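You operate a simulated robot arm through the tools that you are given. There is no shell and no other tool. Be economical: measure what you need, move in short steps, check, and stop when the job is done.

You are at the controls of a simulated robot arm. One attempt, no reset.

TASK
Put things in order on the top of the pine shelf. At the end: the white tube stands where the purple shaker stood; the yellow sleeve stands where the white tube stood; the teal plaster roll stands on top of the red sanding block; the purple shaker stands where the teal plaster roll stood; whatever was shut is shut again. Leave all else as you found it, and nothing knocked over.
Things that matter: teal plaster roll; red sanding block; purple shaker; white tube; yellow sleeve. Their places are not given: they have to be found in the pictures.

It is judged by the outcome, as a careful person would: the job done as asked, and still so three seconds after it is handed in. It fails if anything else is knocked over, pushed out of place, dropped, spilled or broken.

THE ROBOT
A 7-joint arm with a two-finger parallel gripper, fixed in place. Base frame: the origin is at the foot of the arm, x ahead of it, y to its left, z up; the work surface is at about z = 0.72. Units: m, degrees, N and s.
With the tool pointing down near the work surface it reaches from about 0.28 to 0.68 m from the base axis. Its first joint turns from -66.0 to 66.0 degrees. Payload 1.57 kg.
Tool frame: the origin (TCP) lies between the finger pads and is the grasp point; the fingertips stand 0.03 m ahead of it; z points along the fingers, y is the line along which they close. The gripper opens to 0.11 m. The fingers are 0.024 m wide and 0.012 m thick; the gripper's body (0.048 by 0.112 m) begins 0.078 m behind the TCP.
Orientation is that of the tool frame in the base frame, as [roll, pitch, yaw] about the fixed x, y, z axes, in that order (R = Rz(yaw) Ry(pitch) Rx(roll)). With the fingers straight down and closing along the base's y, the tool's x points along the base's -x, its y along +y and its z along -z.

THE INTERFACE
- The arm moves only by the tool nudge_tool. Its argument "motion" is a list of rows, each a list of 2 entries, a list of its own where there are three numbers: the shift along the tool's x, y, z in m, then the turn, a rotation vector about the tool's x, y, z in degrees. In form: [[[dx, dy, dz], [wx, wy, wz]], ...]. A call has 1 to 12 rows; each row shifts and turns the commanded pose from where the row before left it, along the tool's axes as they then stand. "grip" is the closure in counts, from 0 (fully open) to 255 (shut), set as the call begins (left out, the last holds). Each row takes 0.2 s and may step no farther than 0.05 m and 8.6 degrees from the row before; otherwise, or with a gripper value out of range, the whole call is refused. A pose out of reach is approached as far as the arm can. The call stops where the force on the tool passes 40 N (or 10 N more than at its start, if that is more) or the arm is blocked; 0.2 s more then pass. The fingers move at their own pace (about 0.108 m/s each) and stop on an object; they squeeze with about 29 N. The grip force told is the motor's: it shows also when the fingers shut on nothing. Time passes only in rows, and 0.2 s behind the last, so rows that do not move let the fingers close. It gives the time, the measured TCP pose, the force on the tool (base axes), the opening and the grip force at its end, in the units of the frame above (readings bear some noise).
- Cameras (640 x 400 px; columns grow to the right, rows downward): "scene" is fixed at [0.1739, -0.4155, 1.382]; the picture's right is [0.60, -0.80, 0.00], its down [-0.61, -0.45, -0.65] and it looks along [0.52, 0.39, -0.76] (base axes); focal length 352 px, centre (320, 200). "wrist" rides on the gripper at [0.07, 0.016, -0.141] in the tool frame; the picture's right is [-0.23, 0.97, 0.00], its down [-0.86, -0.20, -0.48] and it looks along [-0.47, -0.11, 0.88] (tool axes); focal length 222 px, centre (320, 200).
- get_image(camera): a new picture of that camera. It takes no simulated time.
- pixel_to_xyz(camera, pixels): there is no depth. For up to 12 entries [column, row, z] of the newest picture of that camera ("zoom" is the newest enlarged one), the place [x, y] in the base frame at which the ray of that pixel passes the height z, good to about 0.003 m. It takes no simulated time.
- zoom(camera, box): a new picture of the part [left, top, right, bottom] of that camera's present view, enlarged. It takes no simulated time.
- close_job(): hands the job in; it is judged then, once.

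Work in short steps. Measure before you move; look again where a grasp or a placing could have gone wrong, and mend it. You have 80 turns and 46 pictures in all, those below and enlarged ones among them. Open the gripper and draw the arm clear of the work before you hand the job in, unless the task says otherwise; then end with one line.

The tools are called after "Emit:" as a command line: name --argument value ..., lists and objects as JSON in quotes. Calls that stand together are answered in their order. nudge_tool: Moves the arm, as the interface text tells. Its arguments: {"type":"object","properties":{"motion":{"type":"array","items":{"type":"array"}},"grip":{"type":"number"}},"required":["motion"]} The other tools are called the same way: get_image (camera) takes a picture; pixel_to_xyz (camera, pixels) gives the place at which the rays of pixels pass given heights; zoom (camera, box) takes an enlarged picture of a part of a camera's view; close_job () hands the job in.

At the start:

```text
time: 0.0
ee_pos: [0.4127, -0.1076, 0.9792]
tool_rot: [180.0, 0.0, -180.0]
wrist_force: [0.2, -0.6, -0.7]
gripper_width: 0.1102
gripper_force: 0.1
```

scene: 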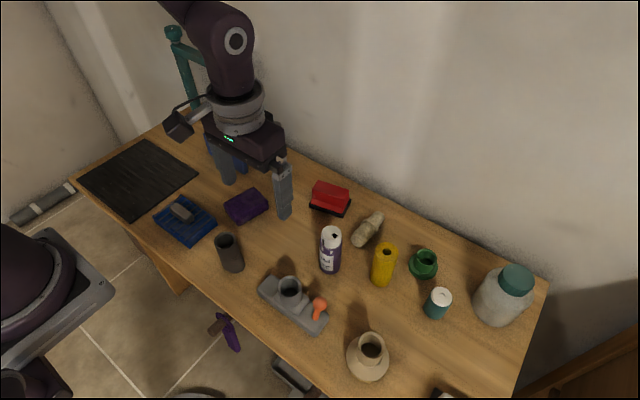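
wrist: 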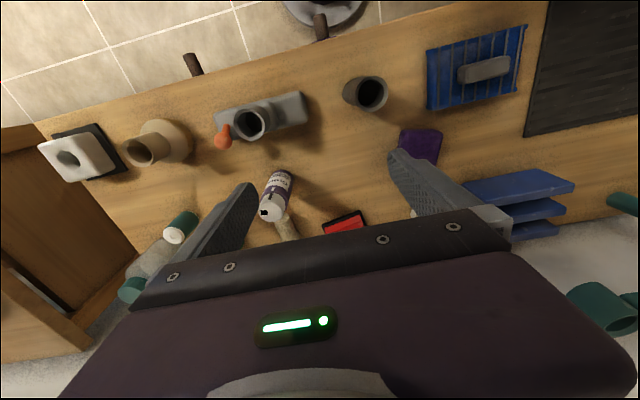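

I'll enlarge the scene to identify the objects, in particular the white tube.

Emit:
zoom --camera "scene" --box '[280, 160, 480, 285]'

Emit:
zoom --camera "scene" --box '[320, 240, 560, 400]'

Emit:
zoom --camera "scene" --box '[140, 160, 380, 320]'

```text
3.20 times, centred on (380, 222) of scene
```

zoom: 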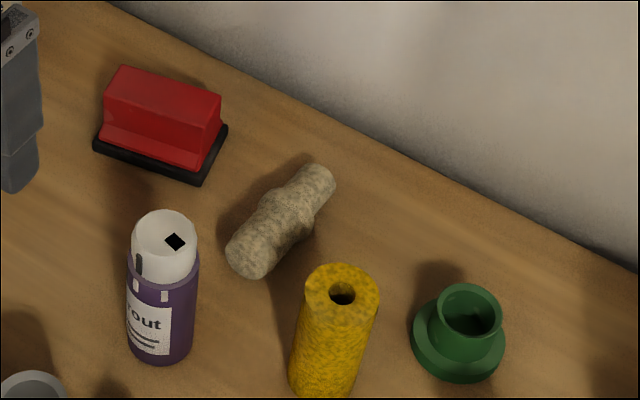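

```text
2.50 times, centred on (440, 320) of scene
```

zoom: 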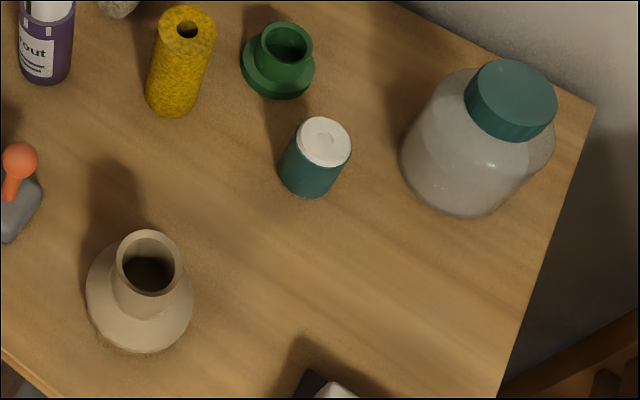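

```text
2.50 times, centred on (260, 240) of scene
```

zoom: 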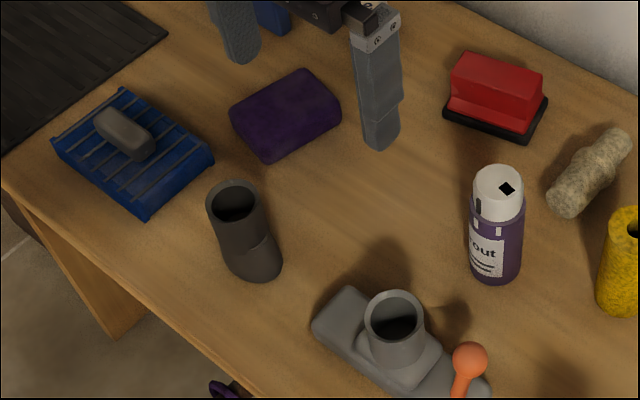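

The white tube is not yet seen; I'll look closer at the jar and at the white object at wrist (80,157).

Emit:
zoom --camera "scene" --box '[460, 255, 556, 335]'

Emit:
zoom --camera "wrist" --box '[20, 80, 340, 300]'

Emit:
zoom --camera "wrist" --box '[320, 10, 640, 250]'

```text
5.00 times, centred on (508, 295) of scene
```

zoom: 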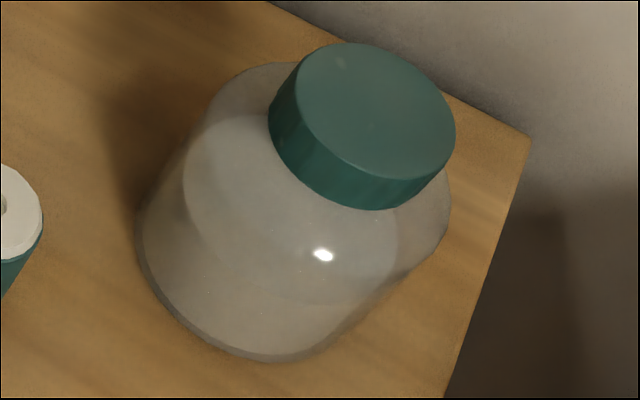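

```text
1.82 times, centred on (180, 190) of wrist
```

zoom: 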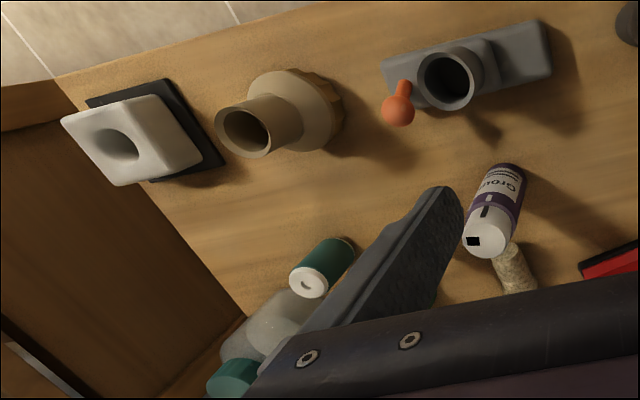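

```text
1.67 times, centred on (480, 130) of wrist
```

zoom: 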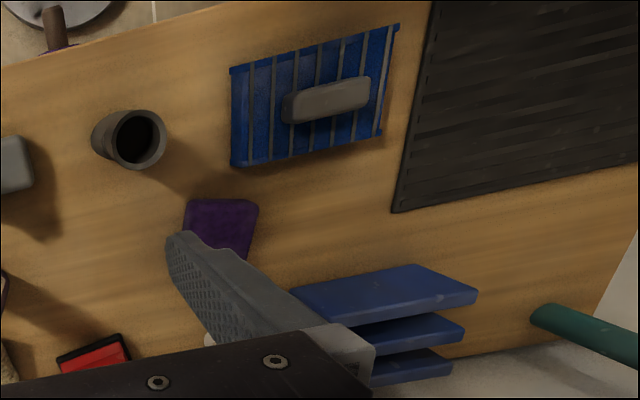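

A whitish thing hides behind the finger near wrist (412,215). I raise the arm and shift it left (+y) to uncover it.

Emit:
nudge_tool --motion '[[[0.03, 0.0, -0.04], [0, 0, 0]], [[0.02, 0.04, -0.02], [0, 0, 0]], [[0, 0.05, 0], [0, 0, 0]], [[0, 0.05, 0], [0, 0, 0]], [[0, 0.05, 0], [0, 0, 0]], [[0, 0.05, 0], [0, 0, 0]], [[0, 0.04, 0], [0, 0, 0]]]' --grip 0

Emit:
get_image --camera "scene"

Emit:
get_image --camera "wrist"

```text
time: 1.6
ee_pos: [0.362, 0.1755, 1.0419]
tool_rot: [-180.0, 0.0, 180.0]
wrist_force: [-0.9, 0.9, -0.3]
gripper_width: 0.1102
gripper_force: 0.2
```

```text
37 pictures are left
```

scene: 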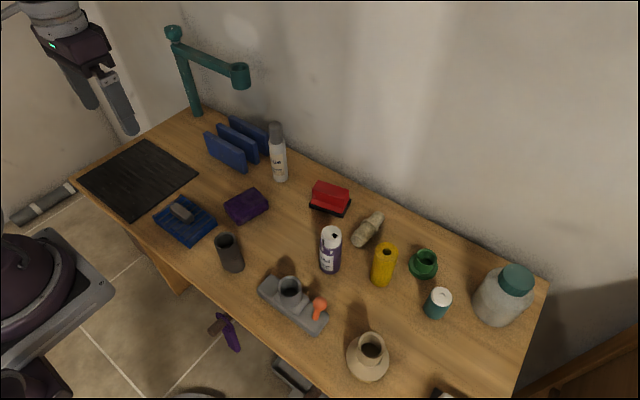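

```text
36 pictures are left
```

wrist: 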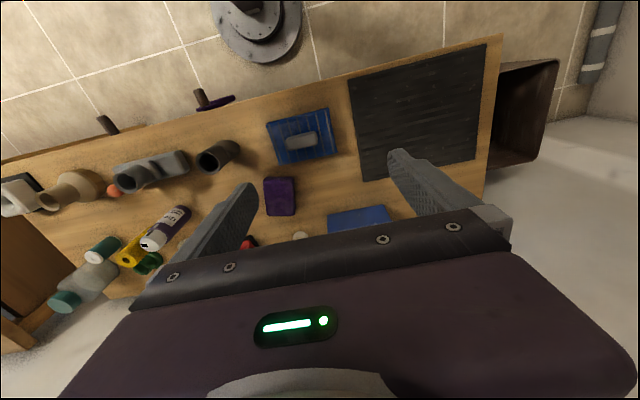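

The white tube is at scene (279,155), next to the blue rack. I zoom in for precise measures.

Emit:
zoom --camera "scene" --box '[230, 100, 358, 180]'

Emit:
pixel_to_xyz --camera "scene" --pixels '[[280, 177, 0.72], [330, 267, 0.72], [381, 280, 0.72], [435, 312, 0.72], [441, 296, 0.78], [329, 205, 0.72], [387, 250, 0.83], [331, 235, 0.83], [279, 130, 0.87]]'

```text
5.00 times, centred on (294, 140) of scene
```

zoom: 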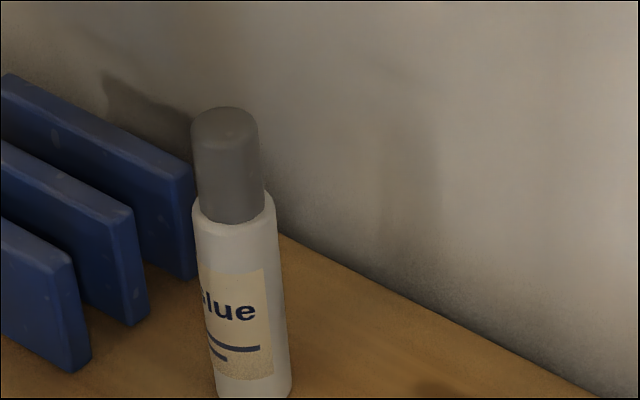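

```text
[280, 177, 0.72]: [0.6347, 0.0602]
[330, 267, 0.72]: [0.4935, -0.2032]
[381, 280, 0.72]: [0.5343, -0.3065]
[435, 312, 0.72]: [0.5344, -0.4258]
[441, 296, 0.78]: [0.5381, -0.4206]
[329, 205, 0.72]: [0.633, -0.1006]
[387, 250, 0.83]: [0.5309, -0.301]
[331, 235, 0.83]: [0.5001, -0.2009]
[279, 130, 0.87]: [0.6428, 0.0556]
```

Nothing needs a temporary spot: teal→red, purple→teal's place, white→purple's place, yellow→white's place. I zoom in to measure bases, heights and the block's top.

Emit:
zoom --camera "scene" --box '[296, 170, 376, 220]'

Emit:
pixel_to_xyz --camera "zoom" --pixels '[[320, 200, 0.72], [320, 200, 0.77]]'

Emit:
zoom --camera "scene" --box '[360, 235, 472, 325]'

```text
8.00 times, centred on (336, 195) of scene
```

zoom: 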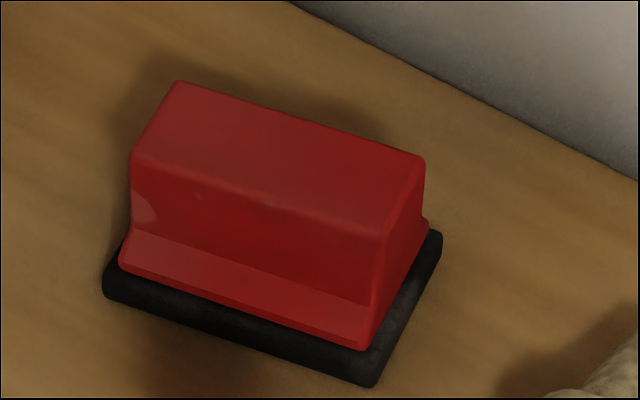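

```text
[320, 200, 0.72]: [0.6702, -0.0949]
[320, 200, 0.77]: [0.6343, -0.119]
```

```text
4.44 times, centred on (416, 280) of scene
```

zoom: 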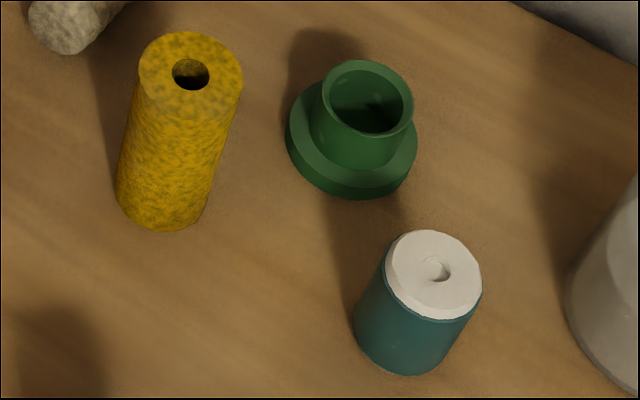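

I convert key points: teal/yellow/green rims via the zoom, and the red block's corners via scene pixels.

Emit:
pixel_to_xyz --camera "zoom" --pixels '[[354, 325, 0.72], [405, 375, 0.72], [452, 350, 0.72], [433, 274, 0.79], [384, 270, 0.79], [482, 280, 0.79], [434, 318, 0.79], [432, 230, 0.79], [115, 192, 0.72], [160, 230, 0.72], [206, 210, 0.72], [191, 75, 0.82]]'

Emit:
pixel_to_xyz --camera "scene" --pixels '[[309.1, 206.8, 0.72], [342.9, 218.3, 0.72], [351.2, 200, 0.72], [318.5, 180, 0.77], [349.1, 189.75, 0.77], [343.9, 198.75, 0.77], [312.5, 189, 0.77], [331, 273, 0.72], [339, 270, 0.72], [319.5, 268, 0.72], [331, 227, 0.84], [331, 235, 0.84]]'

```text
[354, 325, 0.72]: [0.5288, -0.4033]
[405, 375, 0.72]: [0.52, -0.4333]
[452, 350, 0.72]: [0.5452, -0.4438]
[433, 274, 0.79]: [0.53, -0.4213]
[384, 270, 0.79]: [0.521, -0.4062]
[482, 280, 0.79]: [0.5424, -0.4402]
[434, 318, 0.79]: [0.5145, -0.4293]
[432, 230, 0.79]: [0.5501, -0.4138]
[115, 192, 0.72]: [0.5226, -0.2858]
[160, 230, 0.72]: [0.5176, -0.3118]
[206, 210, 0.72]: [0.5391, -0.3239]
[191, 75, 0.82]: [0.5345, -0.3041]
```

```text
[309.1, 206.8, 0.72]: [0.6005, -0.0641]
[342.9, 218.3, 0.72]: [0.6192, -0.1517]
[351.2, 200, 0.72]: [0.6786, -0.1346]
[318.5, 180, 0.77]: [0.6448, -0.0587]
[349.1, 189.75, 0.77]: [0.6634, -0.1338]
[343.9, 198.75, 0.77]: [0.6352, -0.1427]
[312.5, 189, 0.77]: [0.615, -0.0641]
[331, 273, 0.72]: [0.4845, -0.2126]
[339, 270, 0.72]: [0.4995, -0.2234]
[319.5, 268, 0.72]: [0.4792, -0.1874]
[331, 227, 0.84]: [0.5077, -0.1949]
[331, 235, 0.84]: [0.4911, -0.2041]
```

Block centre ≈(0.640,-0.100), top ≈0.77; teal ≈(0.5375,-0.4205), top ≈0.78. Now I measure the purple shaker, the white tube and its neighbours.

Emit:
zoom --camera "scene" --box '[290, 215, 370, 280]'

Emit:
zoom --camera "scene" --box '[240, 112, 336, 192]'

Emit:
pixel_to_xyz --camera "scene" --pixels '[[408.5, 267, 0.72], [421, 279, 0.72], [437, 270, 0.72], [426.6, 257, 0.77], [474, 305, 0.72], [494, 326, 0.72], [515, 280, 0.9], [503, 277, 0.9], [287, 147, 0.72], [400, 203, 0.72], [533, 282, 0.72]]'

```text
6.15 times, centred on (330, 248) of scene
```

zoom: 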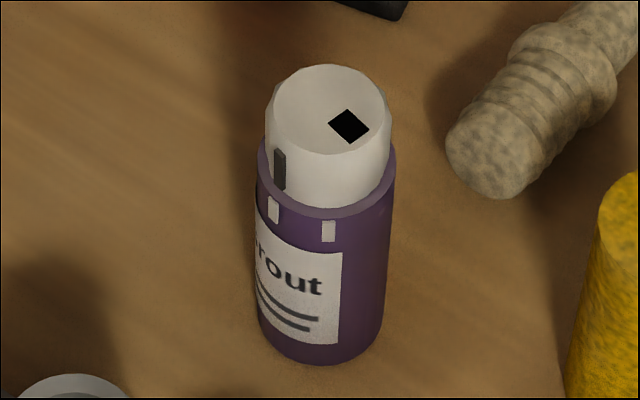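

```text
5.00 times, centred on (288, 152) of scene
```

zoom: 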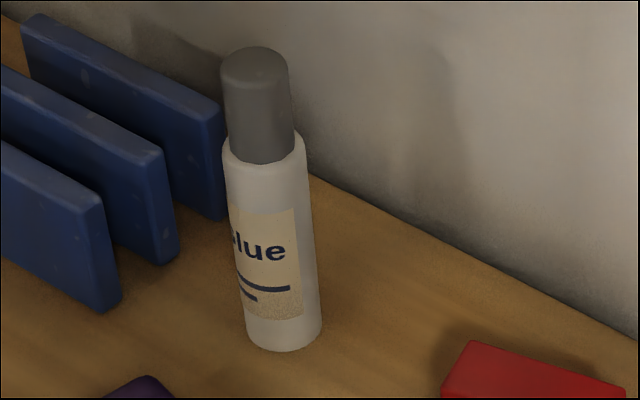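

```text
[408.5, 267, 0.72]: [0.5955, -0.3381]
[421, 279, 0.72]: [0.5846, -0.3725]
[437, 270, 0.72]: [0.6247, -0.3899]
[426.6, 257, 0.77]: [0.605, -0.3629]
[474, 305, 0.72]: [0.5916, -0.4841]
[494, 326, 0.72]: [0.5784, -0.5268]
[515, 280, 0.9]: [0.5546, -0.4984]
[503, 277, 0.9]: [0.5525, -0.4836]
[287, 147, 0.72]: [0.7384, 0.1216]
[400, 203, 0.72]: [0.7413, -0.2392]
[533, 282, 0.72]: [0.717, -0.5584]
```

I convert base and top outlines of the white tube (zoom), rack corners, and the purple shaker (scene).

Emit:
pixel_to_xyz --camera "zoom" --pixels '[[246, 335, 0.72], [285, 351, 0.72], [321, 325, 0.72], [254, 65, 0.86], [254, 65, 0.88], [220, 70, 0.87], [289, 70, 0.87], [225, 220, 0.72], [160, 265, 0.72], [108, 312, 0.72], [178, 255, 0.72], [222, 110, 0.78]]'

Emit:
pixel_to_xyz --camera "scene" --pixels '[[319.6, 268.3, 0.72], [329.2, 274.8, 0.72], [340.2, 268.3, 0.72], [331.3, 233.4, 0.82], [331.3, 233.4, 0.84], [321.2, 233.7, 0.83], [341.4, 234.2, 0.83], [362, 246, 0.74], [290, 282, 0.79], [320, 301, 0.79]]'

```text
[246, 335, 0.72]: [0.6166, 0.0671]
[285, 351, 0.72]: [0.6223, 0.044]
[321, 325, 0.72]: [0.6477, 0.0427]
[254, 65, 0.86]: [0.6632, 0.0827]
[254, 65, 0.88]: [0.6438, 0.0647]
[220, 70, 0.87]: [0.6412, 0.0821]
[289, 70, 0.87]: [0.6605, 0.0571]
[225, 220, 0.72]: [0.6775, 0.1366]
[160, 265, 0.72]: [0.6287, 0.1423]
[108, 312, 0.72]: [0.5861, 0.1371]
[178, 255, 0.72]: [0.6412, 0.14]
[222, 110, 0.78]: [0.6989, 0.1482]
```

```text
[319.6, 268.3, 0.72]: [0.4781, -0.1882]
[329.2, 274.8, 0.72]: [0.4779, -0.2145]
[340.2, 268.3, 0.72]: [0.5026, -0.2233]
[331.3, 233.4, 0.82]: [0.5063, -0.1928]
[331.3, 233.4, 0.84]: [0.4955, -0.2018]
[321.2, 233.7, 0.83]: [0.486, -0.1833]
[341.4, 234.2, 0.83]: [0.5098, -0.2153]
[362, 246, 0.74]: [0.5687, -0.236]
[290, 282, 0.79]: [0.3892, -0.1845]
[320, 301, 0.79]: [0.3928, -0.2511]
```

Purple ≈(0.494,-0.203) top 0.84; white ≈(0.637,0.056) top 0.887; yellow ≈(0.533,-0.303) top 0.82. I check the lamp's position relative to the white tube before planning.

Emit:
pixel_to_xyz --camera "scene" --pixels '[[198, 115, 0.72], [175, 40, 0.9], [175, 40, 0.95], [175, 40, 1.0], [240, 88, 0.85], [240, 88, 0.9], [240, 88, 0.95], [240, 65, 0.95], [240, 65, 1.0], [512, 300, 0.8], [517, 280, 0.86], [517, 280, 0.88]]'

```text
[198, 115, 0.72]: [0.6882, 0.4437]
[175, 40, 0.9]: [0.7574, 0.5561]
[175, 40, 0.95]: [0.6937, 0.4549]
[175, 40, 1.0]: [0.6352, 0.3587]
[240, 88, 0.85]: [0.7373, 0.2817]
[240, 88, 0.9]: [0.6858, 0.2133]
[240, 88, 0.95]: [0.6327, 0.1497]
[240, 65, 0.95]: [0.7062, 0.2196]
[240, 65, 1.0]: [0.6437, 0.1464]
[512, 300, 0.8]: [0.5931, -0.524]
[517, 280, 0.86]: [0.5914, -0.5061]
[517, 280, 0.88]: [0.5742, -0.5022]
```

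Lamp head ≈(0.69,0.21), clear enough. I travel high toward the teal roll.

Emit:
nudge_tool --motion '[[[-0.0125, -0.047, 0], [0, 0, 0]], [[-0.0125, -0.047, 0], [0, 0, 0]], [[-0.0125, -0.047, 0], [0, 0, 0]], [[-0.0125, -0.047, 0], [0, 0, 0]], [[-0.0125, -0.047, 0], [0, 0, 0]], [[-0.0125, -0.047, 0], [0, 0, 0]], [[-0.0125, -0.047, 0], [0, 0, 0]], [[-0.0125, -0.047, 0], [0, 0, 0]], [[-0.0125, -0.047, 0], [0, 0, 0]], [[-0.0125, -0.047, 0], [0, 0, 0]], [[-0.0125, -0.047, 0], [0, 0, 0]], [[-0.0125, -0.047, 0], [0, 0, 0]]]' --grip 80

Emit:
nudge_tool --motion '[[[0, 0, 0], [0, 0, 8.5]], [[0, 0, 0], [0, 0, 8.5]], [[0, 0, 0], [0, 0, 8.5]], [[0, 0, 0], [0, 0, 8.5]], [[0, 0, 0], [0, 0, 8.5]], [[0, 0, 0], [0, 0, 8.5]], [[0, 0, 0], [0, 0, 8.5]], [[0, 0, 0], [0, 0, 8.5]], [[0, 0, 0], [0, 0, 8.5]], [[0, 0, 0], [0, 0, 8.5]], [[0, 0, 0], [0, 0, 5]]]'

```text
time: 4.2
ee_pos: [0.5143, -0.3898, 1.0398]
tool_rot: [179.8, -0.1, 180.0]
wrist_force: [0.3, -0.4, -0.9]
gripper_width: 0.0755
gripper_force: 0.1
```

```text
time: 6.6
ee_pos: [0.5134, -0.3901, 1.0401]
tool_rot: [180.0, 0.0, 89.7]
wrist_force: [0.3, -0.6, 0.1]
gripper_width: 0.0755
gripper_force: 0.1
```

Now tool x=+y, y=+x. I move above teal and go down to z≈0.90, then look.

Emit:
nudge_tool --motion '[[[-0.0153, 0.012, 0.035], [0, 0, 0]], [[-0.0152, 0.012, 0.035], [0, 0, 0]], [[0, 0, 0.04], [0, 0, 0]], [[0, 0, 0.03], [0, 0, 0]]]'

Emit:
get_image --camera "wrist"

Emit:
get_image --camera "scene"

```text
time: 7.6
ee_pos: [0.527, -0.407, 0.9143]
tool_rot: [179.9, 0.0, 89.8]
wrist_force: [0.4, -0.5, -0.2]
gripper_width: 0.0756
gripper_force: 0.1
out of reach, approached as far as the arm can: row 1, 2
```

```text
30 pictures are left
```

wrist: 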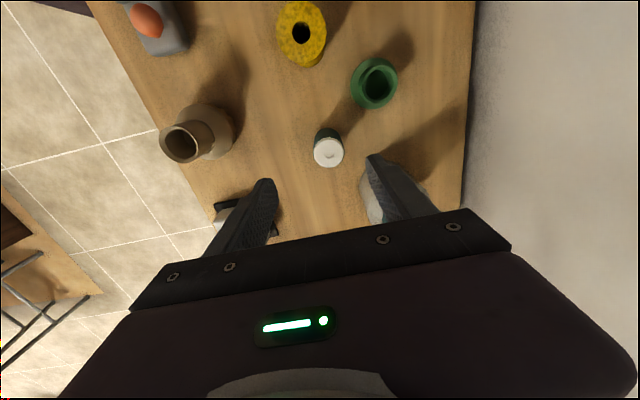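

```text
29 pictures are left
```

scene: 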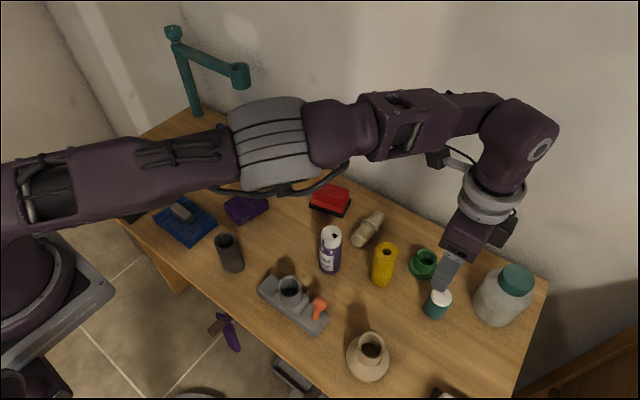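

Teal's top shows at wrist (328,155); I check its position with the wrist camera.

Emit:
pixel_to_xyz --camera "wrist" --pixels '[[328, 154, 0.78], [313, 153, 0.78], [343, 153, 0.78], [376, 78, 0.77], [301, 33, 0.82]]'

Emit:
nudge_tool --motion '[[[0, 0, 0.03], [0, 0, 0]], [[0, 0, 0.03], [0, 0, 0]]]'

```text
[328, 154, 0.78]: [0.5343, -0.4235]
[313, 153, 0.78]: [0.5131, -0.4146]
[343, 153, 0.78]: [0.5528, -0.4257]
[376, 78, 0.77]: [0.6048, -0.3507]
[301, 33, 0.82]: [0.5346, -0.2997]
```

```text
time: 8.2
ee_pos: [0.5251, -0.408, 0.8556]
tool_rot: [-180.0, 0.0, 90.0]
wrist_force: [0.1, 0.6, -0.9]
gripper_width: 0.0754
gripper_force: 0.0
```

Wrist agrees: teal ≈(0.536,-0.4215). I shift the remaining (+0.011,-0.0135).

Emit:
nudge_tool --motion '[[[-0.0135, 0.011, 0.005], [0, 0, 0]], [[0, 0, 0], [0, 0, 0]]]'

```text
time: 8.8
ee_pos: [0.526, -0.4089, 0.8545]
tool_rot: [-180.0, 0.0, 90.0]
wrist_force: [0.4, -0.4, 0.5]
gripper_width: 0.0756
gripper_force: 0.1
out of reach, approached as far as the arm can: row 1
```

The arm tops out at r≈0.666 with vertical fingers. I tilt 10° about the tool's y (the closing line) so the wrist leans back toward the base, then extend.

Emit:
nudge_tool --motion '[[[0, 0, 0], [0, -5, 0]], [[0, 0, 0], [0, -5, 0]], [[0, 0, 0], [0, 0, 0]]]'

```text
time: 9.6
ee_pos: [0.526, -0.4085, 0.8551]
tool_rot: [180.0, 10.1, 89.9]
wrist_force: [-0.4, -0.8, -0.6]
gripper_width: 0.0753
gripper_force: 0.0
```

Tilt is toward -y as wanted. I extend by (+0.010,-0.013).

Emit:
nudge_tool --motion '[[[-0.0128, 0.01, 0.0023], [0, 0, 0]], [[0, 0, 0], [0, 0, 0]]]'

```text
time: 10.2
ee_pos: [0.535, -0.4206, 0.8566]
tool_rot: [-180.0, 10.0, 90.0]
wrist_force: [-0.4, 0.5, 0.0]
gripper_width: 0.0754
gripper_force: 0.1
```

Reached (0.535,-0.421). I descend vertically to z≈0.762.

Emit:
nudge_tool --motion '[[[0.0041, 0, 0.0233], [0, 0, 0]], [[0.0041, 0, 0.0233], [0, 0, 0]], [[0.0041, 0, 0.0233], [0, 0, 0]], [[0.0041, 0, 0.0233], [0, 0, 0]]]'

Emit:
zoom --camera "scene" --box '[384, 230, 544, 330]'

```text
time: 11.2
ee_pos: [0.5346, -0.4197, 0.7605]
tool_rot: [179.9, 10.1, 90.0]
wrist_force: [0.3, -0.3, -1.0]
gripper_width: 0.0756
gripper_force: 0.0
```

```text
4.00 times, centred on (464, 280) of scene
```

zoom: 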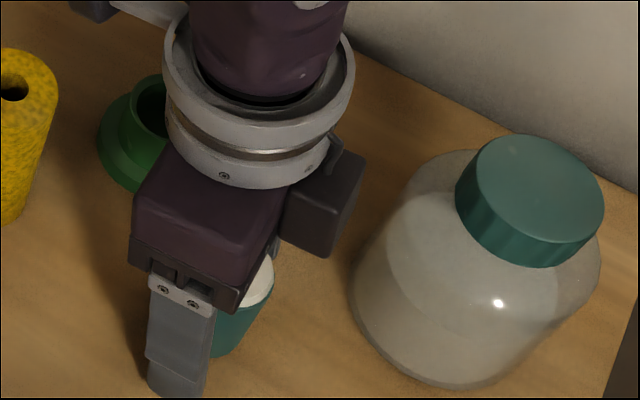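

Finger lies beside the roll without touching. I close on it.

Emit:
nudge_tool --motion '[[[0, 0, 0], [0, 0, 0]], [[0, 0, 0], [0, 0, 0]], [[0, 0, 0], [0, 0, 0]], [[0, 0, 0], [0, 0, 0]]]' --grip 255

```text
time: 12.2
ee_pos: [0.5346, -0.4206, 0.7609]
tool_rot: [180.0, 9.9, 90.0]
wrist_force: [1.1, 0.2, -0.3]
gripper_width: 0.0398
gripper_force: 29.2
```

Held at width 0.040. I lift and carry toward the red block.

Emit:
nudge_tool --motion '[[[-0.0061, 0, -0.0345], [0, 0, 0]], [[-0.0061, 0, -0.0345], [0, 0, 0]], [[-0.0061, 0, -0.0345], [0, 0, 0]], [[-0.0061, 0, -0.0345], [0, 0, 0]], [[0.0394, 0.0132, -0.007], [0, 0, 0]], [[0.0394, 0.0132, -0.007], [0, 0, 0]], [[0.0394, 0.0132, -0.007], [0, 0, 0]], [[0.0394, 0.0132, -0.007], [0, 0, 0]], [[0.0394, 0.0132, -0.007], [0, 0, 0]], [[0.0394, 0.0132, -0.007], [0, 0, 0]], [[0.0394, 0.0132, -0.007], [0, 0, 0]], [[0.0394, 0.0132, -0.007], [0, 0, 0]]]'

Emit:
zoom --camera "scene" --box '[256, 120, 416, 220]'

```text
time: 14.8
ee_pos: [0.6415, -0.1002, 0.9029]
tool_rot: [180.0, 10.1, 89.8]
wrist_force: [0.1, 0.2, -1.2]
gripper_width: 0.0392
gripper_force: 28.9
```

```text
4.00 times, centred on (336, 170) of scene
```

zoom: 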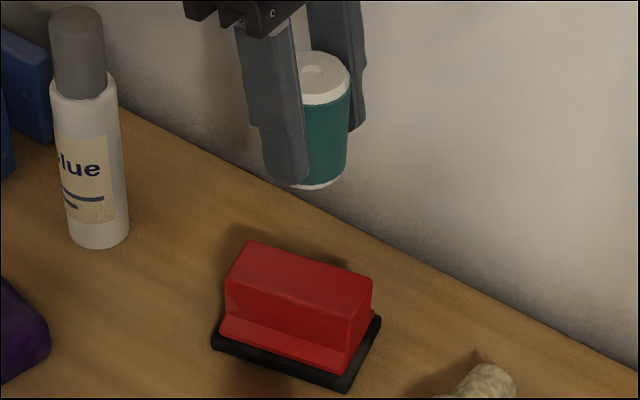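

Roll hangs upright over the block. I descend to about 5 mm above the top.

Emit:
nudge_tool --motion '[[[0.005, -0.0007, 0.0285], [0, 0, 0]], [[0.005, -0.0007, 0.0285], [0, 0, 0]], [[0.005, 0, 0.0285], [0, 0, 0]], [[0, 0, 0], [0, 0, 0]]]'

Emit:
zoom --camera "scene" --box '[288, 160, 384, 220]'

```text
time: 15.8
ee_pos: [0.6395, -0.1024, 0.8166]
tool_rot: [179.8, 10.1, 89.9]
wrist_force: [-3.0, 0.3, 21.2]
gripper_width: 0.0388
gripper_force: 28.9
```

```text
6.67 times, centred on (336, 190) of scene
```

zoom: 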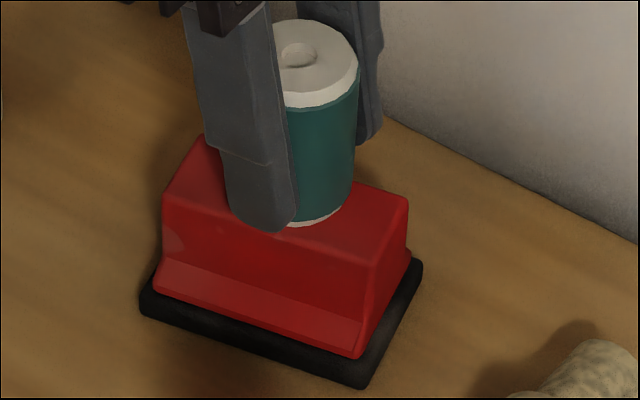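

Contact at z=0.8166 with 21 N; the roll sits well centred on the top. I ease the pressure slightly, then open to about 0.07.

Emit:
nudge_tool --motion '[[[-0.0003, 0, -0.0015], [0, 0, 0]], [[0, 0, 0], [0, 0, 0]]]'

Emit:
nudge_tool --motion '[[[0, 0, 0], [0, 0, 0]], [[0, 0, 0], [0, 0, 0]], [[0, 0, 0], [0, 0, 0]]]' --grip 85

Emit:
zoom --camera "scene" --box '[288, 160, 384, 220]'

```text
time: 16.4
ee_pos: [0.6383, -0.1015, 0.817]
tool_rot: [-179.9, 9.9, 89.9]
wrist_force: [0.9, -0.7, 0.7]
gripper_width: 0.0385
gripper_force: 29.2
```

```text
time: 17.2
ee_pos: [0.6388, -0.1018, 0.8173]
tool_rot: [-179.9, 10.0, 89.9]
wrist_force: [-0.6, -0.8, 0.5]
gripper_width: 0.0735
gripper_force: 0.0
```

```text
6.67 times, centred on (336, 190) of scene
```

zoom: 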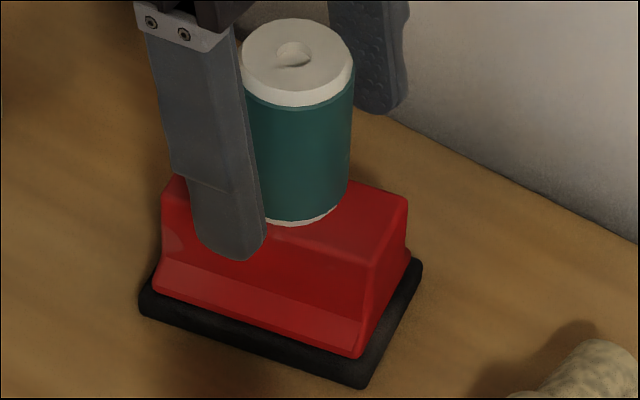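

Roll stands. I lift straight up and move over the purple shaker, same tilt.

Emit:
nudge_tool --motion '[[[-0.0059, 0, -0.0333], [0, 0, 0]], [[-0.0059, 0, -0.0333], [0, 0, 0]], [[-0.0059, 0, -0.0333], [0, 0, 0]], [[-0.0059, 0, -0.0333], [0, 0, 0]], [[-0.0249, -0.0358, 0.0044], [0, 0, 0]], [[-0.0249, -0.0358, 0.0044], [0, 0, 0]], [[-0.0249, -0.0358, 0.0044], [0, 0, 0]], [[-0.0249, -0.0358, 0.0044], [0, 0, 0]], [[0, 0, 0], [0, 0, 0]]]'

Emit:
get_image --camera "wrist"

Emit:
get_image --camera "scene"

```text
time: 19.2
ee_pos: [0.4942, -0.2037, 0.9507]
tool_rot: [-179.8, 10.0, 90.0]
wrist_force: [0.7, 0.3, 0.1]
gripper_width: 0.0734
gripper_force: 0.1
```

```text
24 pictures are left
```

wrist: 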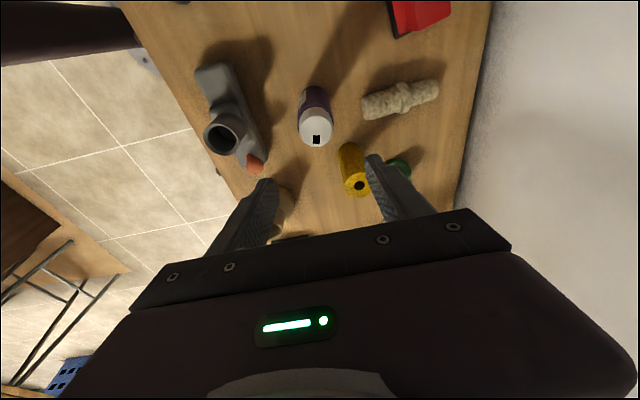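

```text
23 pictures are left
```

scene: 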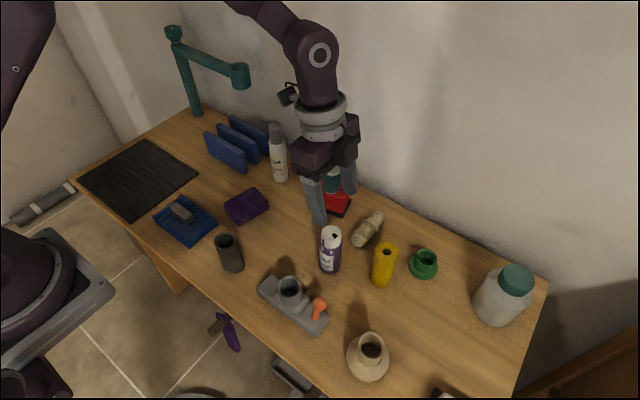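

Shaker's top appears at wrist (317,130), yellow's at (357,182). I verify positions.

Emit:
pixel_to_xyz --camera "wrist" --pixels '[[316, 132, 0.84], [299, 128, 0.84], [333, 128, 0.84], [314, 88, 0.72], [357, 184, 0.82]]'

```text
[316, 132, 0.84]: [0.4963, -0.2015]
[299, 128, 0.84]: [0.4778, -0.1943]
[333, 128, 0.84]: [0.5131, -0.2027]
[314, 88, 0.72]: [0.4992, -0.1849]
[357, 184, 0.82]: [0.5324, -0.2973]
```

Consistent: (0.496,-0.202). Descend to z≈0.782.

Emit:
nudge_tool --motion '[[[0.0074, 0.0012, 0.033], [0, 0, 0]], [[0.0059, 0, 0.0332], [0, 0, 0]], [[0.0059, 0, 0.0332], [0, 0, 0]], [[0.0059, 0, 0.0332], [0, 0, 0]], [[0.0059, 0, 0.0332], [0, 0, 0]], [[0, 0, 0], [0, 0, 0]]]'

Emit:
zoom --camera "scene" --box '[256, 200, 416, 300]'

```text
time: 20.6
ee_pos: [0.4977, -0.1978, 0.7828]
tool_rot: [-180.0, 10.0, 90.0]
wrist_force: [-0.7, -0.2, 0.0]
gripper_width: 0.0732
gripper_force: 0.1
```

```text
4.00 times, centred on (336, 250) of scene
```

zoom: 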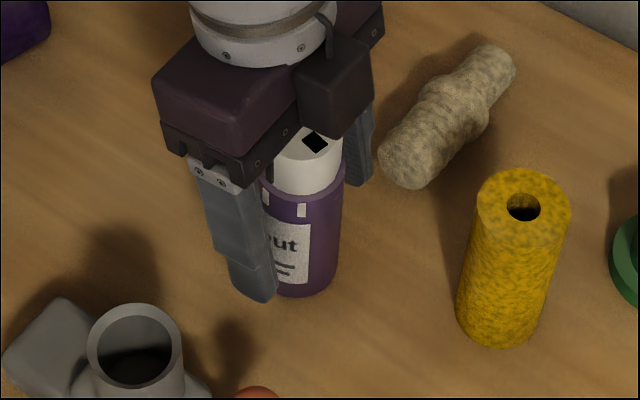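

I correct y by -0.003 and close.

Emit:
nudge_tool --motion '[[[-0.0033, -0.001, 0.0006], [0, 0, 0]]]'

Emit:
nudge_tool --motion '[[[0, 0, 0], [0, 0, 0]], [[0, 0, 0], [0, 0, 0]], [[0, 0, 0], [0, 0, 0]], [[0, 0, 0], [0, 0, 0]]]' --grip 255

```text
time: 21.0
ee_pos: [0.4949, -0.2022, 0.783]
tool_rot: [179.9, 10.0, 90.0]
wrist_force: [0.5, -0.8, 0.5]
gripper_width: 0.0733
gripper_force: 0.0
```

```text
time: 22.0
ee_pos: [0.4971, -0.2018, 0.7826]
tool_rot: [180.0, 10.0, 90.0]
wrist_force: [-0.6, 0.2, 0.0]
gripper_width: 0.0424
gripper_force: 28.7
```

Held (0.042). I lift, carry past yellow, then out and down toward teal's old place, stopping above it.

Emit:
nudge_tool --motion '[[[-0.006, 0, -0.0337], [0, 0, 0]], [[-0.006, 0, -0.0337], [0, 0, 0]], [[-0.006, 0, -0.0337], [0, 0, 0]], [[-0.006, 0, -0.0337], [0, 0, 0]], [[-0.0374, 0.002, 0.0066], [0, 0, 0]], [[-0.0374, 0.002, 0.0066], [0, 0, 0]], [[-0.0374, 0.002, 0.0066], [0, 0, 0]], [[-0.0374, 0.002, 0.0066], [0, 0, 0]], [[-0.0374, 0.002, 0.0066], [0, 0, 0]], [[-0.0039, 0.0097, 0.0345], [0, 0, 0]], [[-0.0039, 0.0097, 0.0345], [0, 0, 0]], [[-0.0039, 0.0097, 0.0345], [0, 0, 0]]]'

Emit:
zoom --camera "scene" --box '[360, 220, 520, 340]'

```text
time: 24.6
ee_pos: [0.5349, -0.4234, 0.8201]
tool_rot: [-179.9, 10.0, 89.8]
wrist_force: [-0.3, -0.2, -2.3]
gripper_width: 0.0424
gripper_force: 28.7
```

```text
3.33 times, centred on (440, 280) of scene
```

zoom: 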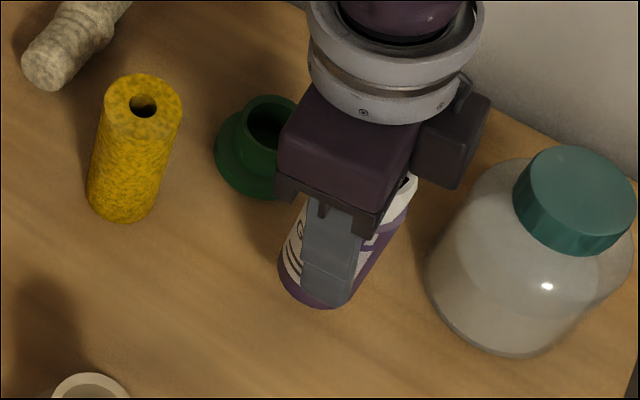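

Well placed, (0.535,-0.423). I descend to just above contact and then touch down.

Emit:
nudge_tool --motion '[[[0.0042, 0.0004, 0.0172], [0, 0, 0]], [[0.0036, 0.0004, 0.0165], [0, 0, 0]], [[0.0003, 0, 0.002], [0, 0, 0]], [[0, 0, 0], [0, 0, 0]]]'

```text
time: 25.6
ee_pos: [0.537, -0.4214, 0.784]
tool_rot: [180.0, 9.9, 90.0]
wrist_force: [-1.0, 0.1, -1.3]
gripper_width: 0.0423
gripper_force: 28.8
```

Emit:
nudge_tool --motion '[[[0.0002, 0, 0.001], [0, 0, 0]], [[0.0001, 0, 0.0007], [0, 0, 0]], [[0, 0, 0], [0, 0, 0]]]'

```text
time: 26.4
ee_pos: [0.5374, -0.4226, 0.783]
tool_rot: [179.8, 10.1, 89.9]
wrist_force: [-1.7, 0.8, 9.6]
gripper_width: 0.0424
gripper_force: 28.9
```

Contact (9.6 N) at z≈0.783, the pickup height. I open to about 0.07.

Emit:
nudge_tool --motion '[[[0, 0, 0], [0, 0, 0]], [[0, 0, 0], [0, 0, 0]], [[0, 0, 0], [0, 0, 0]]]' --grip 90

Emit:
nudge_tool --motion '[[[-0.006, 0, -0.0337], [0, 0, 0]], [[-0.006, 0, -0.0337], [0, 0, 0]], [[-0.004, -0.012, -0.0345], [0, 0, 0]], [[0.009, -0.012, -0.036], [0, 0, 0]], [[0.009, -0.012, -0.016], [0, 0, 0]], [[0.02, 0, -0.0035], [0, 0, 0]]]'

Emit:
get_image --camera "scene"

```text
time: 27.2
ee_pos: [0.536, -0.4211, 0.7821]
tool_rot: [180.0, 10.1, 90.0]
wrist_force: [-0.5, 0.0, -0.5]
gripper_width: 0.0712
gripper_force: 0.1
```

```text
time: 28.6
ee_pos: [0.5012, -0.3723, 0.9326]
tool_rot: [-180.0, 10.0, 90.0]
wrist_force: [-0.4, 0.4, -0.5]
gripper_width: 0.0714
gripper_force: 0.0
```

```text
20 pictures are left
```

scene: 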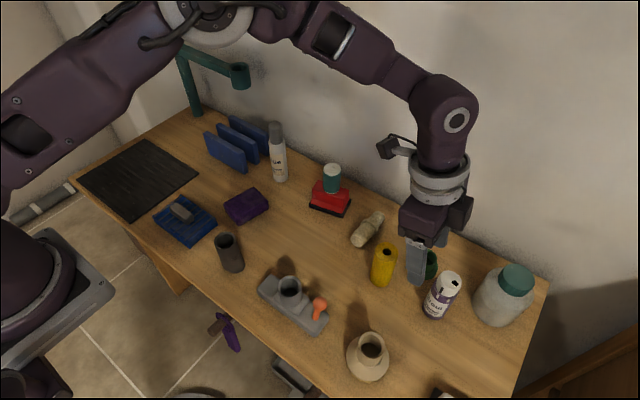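

Purple stands at teal's old place. Now I untilt, turn to yaw 135°, and travel above the white tube at z≈0.955.

Emit:
nudge_tool --motion '[[[0, 0, 0], [0, 5, 0]], [[0, 0, 0], [0, 5, 0]], [[0, 0, -0.022], [0, 0, -7.5]], [[0, 0, 0], [0, 0, -7.5]], [[0, 0, 0], [0, 0, -7.5]], [[0, 0, 0], [0, 0, -7.5]], [[0, 0, 0], [0, 0, -7.5]], [[0, 0, 0], [0, 0, -7.5]], [[0, 0, 0], [0, 0, 0]]]'

Emit:
nudge_tool --motion '[[[0.0206, 0.0399, 0], [0, 0, 0]], [[0.0206, 0.0399, 0], [0, 0, 0]], [[0.0206, 0.0399, 0], [0, 0, 0]], [[0.0206, 0.0399, 0], [0, 0, 0]], [[0.0206, 0.0399, 0], [0, 0, 0]], [[0.0206, 0.0399, 0], [0, 0, 0]], [[0.0206, 0.0399, 0], [0, 0, 0]], [[0.0206, 0.0399, 0], [0, 0, 0]], [[0.0206, 0.0399, 0], [0, 0, 0]], [[0, 0, 0], [0, 0, 0]]]'

Emit:
get_image --camera "wrist"

Emit:
get_image --camera "scene"

```text
time: 30.6
ee_pos: [0.5006, -0.3728, 0.9548]
tool_rot: [-180.0, 0.0, 135.1]
wrist_force: [1.1, 0.4, -0.8]
gripper_width: 0.071
gripper_force: 0.1
```

```text
time: 32.8
ee_pos: [0.6239, 0.0164, 0.9556]
tool_rot: [180.0, 0.0, 135.0]
wrist_force: [-1.3, 0.5, -0.1]
gripper_width: 0.0713
gripper_force: 0.2
```

```text
19 pictures are left
```

wrist: 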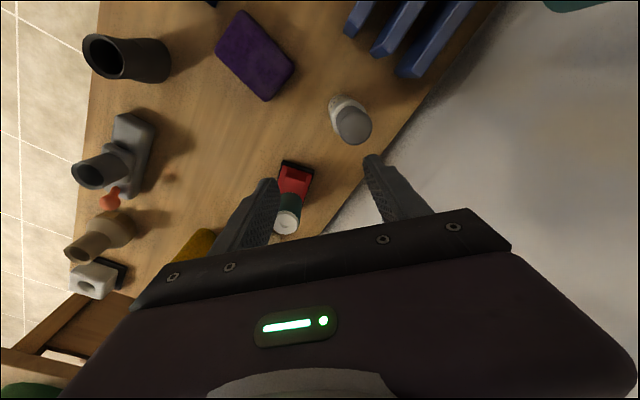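

```text
18 pictures are left
```

scene: 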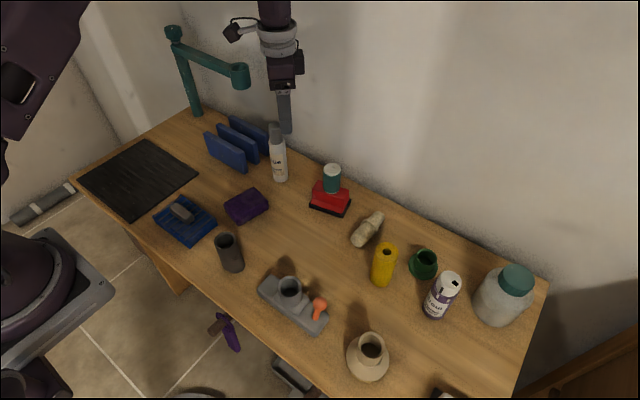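

White cap's top at wrist (355,127). I check its position at several heights.

Emit:
pixel_to_xyz --camera "wrist" --pixels '[[355, 127, 0.887], [338, 124, 0.887], [372, 124, 0.887], [347, 104, 0.83], [330, 110, 0.83], [290, 222, 0.836]]'

```text
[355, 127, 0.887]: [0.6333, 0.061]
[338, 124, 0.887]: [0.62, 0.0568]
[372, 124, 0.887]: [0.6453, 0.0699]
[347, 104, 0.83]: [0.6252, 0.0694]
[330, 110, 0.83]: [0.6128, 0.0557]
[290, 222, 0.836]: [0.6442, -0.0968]
```

White ≈(0.635,0.058). I move above it and check the alignment in the scene view.

Emit:
nudge_tool --motion '[[[0.0106, 0.0187, 0], [0, 0, 0]], [[0.0106, 0.0187, 0], [0, 0, 0]], [[0, 0, 0.02], [0, 0, 0]], [[0, 0, 0], [0, 0, 0]]]'

Emit:
zoom --camera "scene" --box '[216, 40, 344, 190]'

Emit:
get_image --camera "wrist"

```text
time: 33.8
ee_pos: [0.633, 0.055, 0.9333]
tool_rot: [-180.0, 0.0, 135.0]
wrist_force: [-0.7, 0.3, 0.4]
gripper_width: 0.0712
gripper_force: 0.1
```

```text
2.67 times, centred on (280, 115) of scene
```

zoom: 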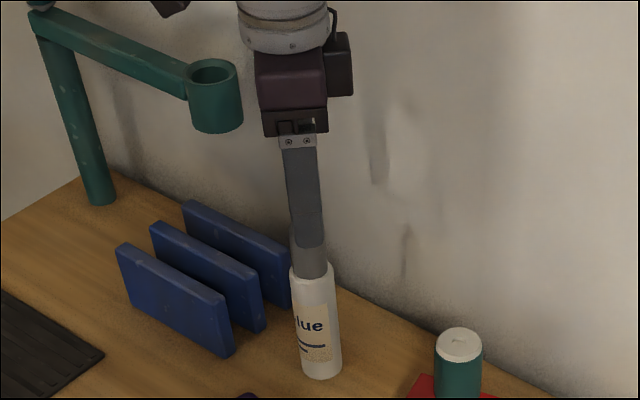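

```text
16 pictures are left
```

wrist: 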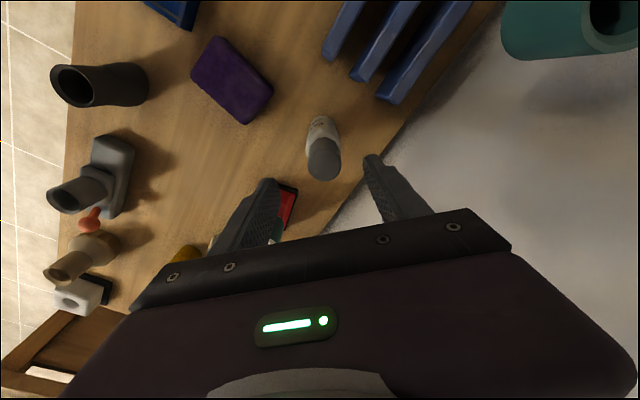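

Cap now at wrist (323,160); I refine.

Emit:
pixel_to_xyz --camera "wrist" --pixels '[[323, 160, 0.887], [306, 158, 0.887], [341, 158, 0.887], [324, 117, 0.83]]'

```text
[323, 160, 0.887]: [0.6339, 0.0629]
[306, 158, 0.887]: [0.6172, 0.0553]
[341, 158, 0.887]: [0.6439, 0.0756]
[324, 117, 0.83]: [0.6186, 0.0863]
```

Aligned within a few mm. I descend to z≈0.818 and close.

Emit:
nudge_tool --motion '[[[0.002, 0.004, 0.027], [0, 0, 0]], [[0, 0, 0.03], [0, 0, 0]], [[0, 0, 0.03], [0, 0, 0]], [[0, 0, 0.028], [0, 0, 0]], [[0, 0, 0], [0, 0, 0]]]'

Emit:
nudge_tool --motion '[[[0, 0, 0], [0, 0, 0]], [[0, 0, 0], [0, 0, 0]], [[0, 0, 0], [0, 0, 0]], [[0, 0, 0], [0, 0, 0]]]' --grip 255

```text
time: 35.0
ee_pos: [0.6365, 0.0568, 0.819]
tool_rot: [-180.0, 0.1, 135.0]
wrist_force: [-0.4, 0.9, -0.4]
gripper_width: 0.0713
gripper_force: 0.1
```

```text
time: 36.0
ee_pos: [0.637, 0.0575, 0.8194]
tool_rot: [-179.9, 0.0, 135.0]
wrist_force: [-0.1, 0.0, 0.8]
gripper_width: 0.0391
gripper_force: 28.8
```

Held (0.039). I lift and carry to purple's old place (0.496,-0.202).

Emit:
nudge_tool --motion '[[[0, 0, -0.0365], [0, 0, 0]], [[0, 0, -0.0365], [0, 0, 0]], [[0, 0, -0.0365], [0, 0, 0]], [[0, 0, -0.0365], [0, 0, 0]], [[-0.012, -0.0404, 0], [0, 0, 0]], [[-0.012, -0.0404, 0], [0, 0, 0]], [[-0.012, -0.0404, 0], [0, 0, 0]], [[-0.012, -0.0404, 0], [0, 0, 0]], [[-0.012, -0.0404, 0], [0, 0, 0]], [[-0.012, -0.0404, 0], [0, 0, 0]], [[-0.012, -0.0404, 0], [0, 0, 0]], [[0, 0, 0], [0, 0, 0]]]'

Emit:
nudge_tool --motion '[[[0, 0, 0.035], [0, 0, 0]], [[0, 0, 0.035], [0, 0, 0]], [[0, 0, 0.035], [0, 0, 0]], [[0, 0, 0.034], [0, 0, 0]], [[0, 0, 0], [0, 0, 0]]]'

Emit:
zoom --camera "scene" --box '[256, 190, 416, 300]'

```text
time: 38.6
ee_pos: [0.4954, -0.1996, 0.9647]
tool_rot: [-180.0, 0.0, 134.9]
wrist_force: [-1.2, 0.0, -2.0]
gripper_width: 0.0392
gripper_force: 29.0
```

```text
time: 39.8
ee_pos: [0.4954, -0.2, 0.8271]
tool_rot: [-179.9, -0.1, 135.0]
wrist_force: [-0.2, 0.3, -1.5]
gripper_width: 0.039
gripper_force: 28.7
```

```text
3.64 times, centred on (336, 245) of scene
```

zoom: 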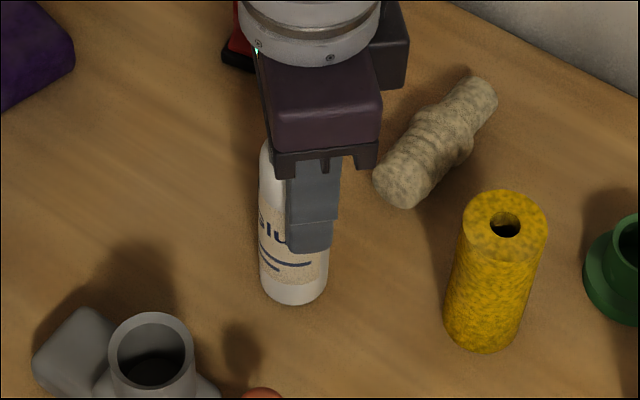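

7 mm above the table. Small y correction and touch down.

Emit:
nudge_tool --motion '[[[-0.0018, -0.001, 0.005], [0, 0, 0]], [[0, 0, 0.0025], [0, 0, 0]], [[0, 0, 0.0007], [0, 0, 0]], [[0, 0, 0], [0, 0, 0]]]'

```text
time: 40.8
ee_pos: [0.4969, -0.202, 0.8211]
tool_rot: [-180.0, 0.1, 135.0]
wrist_force: [1.7, 0.4, 14.0]
gripper_width: 0.0391
gripper_force: 29.2
```

Contact at 14 N. I open and rise straight up.

Emit:
nudge_tool --motion '[[[0, 0, 0], [0, 0, 0]], [[0, 0, 0], [0, 0, 0]], [[0, 0, 0], [0, 0, 0]]]' --grip 90

Emit:
nudge_tool --motion '[[[0, 0, -0.035], [0, 0, 0]], [[0, 0, -0.035], [0, 0, 0]], [[0, 0, -0.035], [0, 0, 0]], [[0, 0, -0.035], [0, 0, 0]], [[0, 0, 0], [0, 0, 7.5]], [[0, 0, 0], [0, 0, 7.5]], [[0, 0, 0], [0, 0, 7.5]], [[0, 0, 0], [0, 0, 7.5]], [[0, 0, 0], [0, 0, 7.5]], [[0, 0, 0], [0, 0, 7.5]], [[0, 0, 0], [0, 0, 0]]]'

Emit:
get_image --camera "scene"

```text
time: 41.6
ee_pos: [0.4958, -0.2022, 0.8186]
tool_rot: [-180.0, 0.0, 135.0]
wrist_force: [-0.6, 0.3, -0.3]
gripper_width: 0.0714
gripper_force: 0.0
```

```text
time: 44.0
ee_pos: [0.4978, -0.2029, 0.9589]
tool_rot: [180.0, 0.0, 89.9]
wrist_force: [0.6, 0.6, 0.0]
gripper_width: 0.0712
gripper_force: 0.1
```

```text
14 pictures are left
```

scene: 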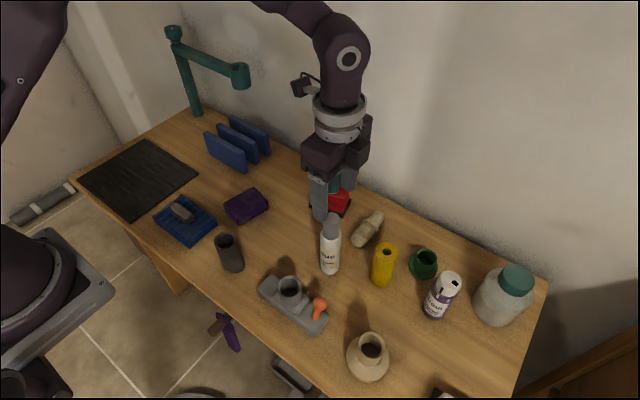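

White stands where purple was. I move over yellow (0.533,-0.302) and look.

Emit:
nudge_tool --motion '[[[-0.033, 0.0117, 0], [0, 0, 0]], [[-0.033, 0.0117, 0], [0, 0, 0]], [[-0.033, 0.0117, 0], [0, 0, 0]], [[0, 0, 0.03], [0, 0, 0]], [[0, 0, 0.03], [0, 0, 0]], [[0, 0, 0], [0, 0, 0]]]'

Emit:
get_image --camera "wrist"

Emit:
pixel_to_xyz --camera "wrist" --pixels '[[320, 160, 0.82], [340, 160, 0.82]]'

```text
time: 45.4
ee_pos: [0.5315, -0.3028, 0.8958]
tool_rot: [180.0, 0.0, 90.0]
wrist_force: [-0.1, 0.2, -0.4]
gripper_width: 0.0714
gripper_force: 0.0
```

```text
13 pictures are left
```

wrist: 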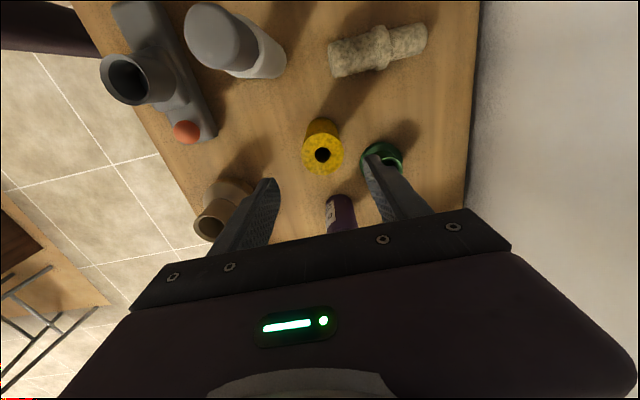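

```text
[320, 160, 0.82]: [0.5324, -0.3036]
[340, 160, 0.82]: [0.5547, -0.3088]
```

Yellow's top at (323,155) ≈(0.535,-0.301): aligned. I descend to z≈0.79 and close.

Emit:
nudge_tool --motion '[[[0.001, 0.003, 0.035], [0, 0, 0]], [[0, 0, 0.035], [0, 0, 0]], [[0, 0, 0.035], [0, 0, 0]], [[0, 0, 0], [0, 0, 0]]]'

Emit:
nudge_tool --motion '[[[0, 0, 0], [0, 0, 0]], [[0, 0, 0], [0, 0, 0]], [[0, 0, 0], [0, 0, 0]], [[0, 0, 0], [0, 0, 0]]]' --grip 255

```text
time: 46.4
ee_pos: [0.5332, -0.3013, 0.7934]
tool_rot: [179.9, 0.1, 90.0]
wrist_force: [0.1, -0.8, -0.5]
gripper_width: 0.0711
gripper_force: 0.1
```

```text
time: 47.4
ee_pos: [0.5332, -0.3016, 0.7938]
tool_rot: [180.0, -0.1, 89.9]
wrist_force: [0.1, -0.2, 0.5]
gripper_width: 0.0373
gripper_force: 29.1
```

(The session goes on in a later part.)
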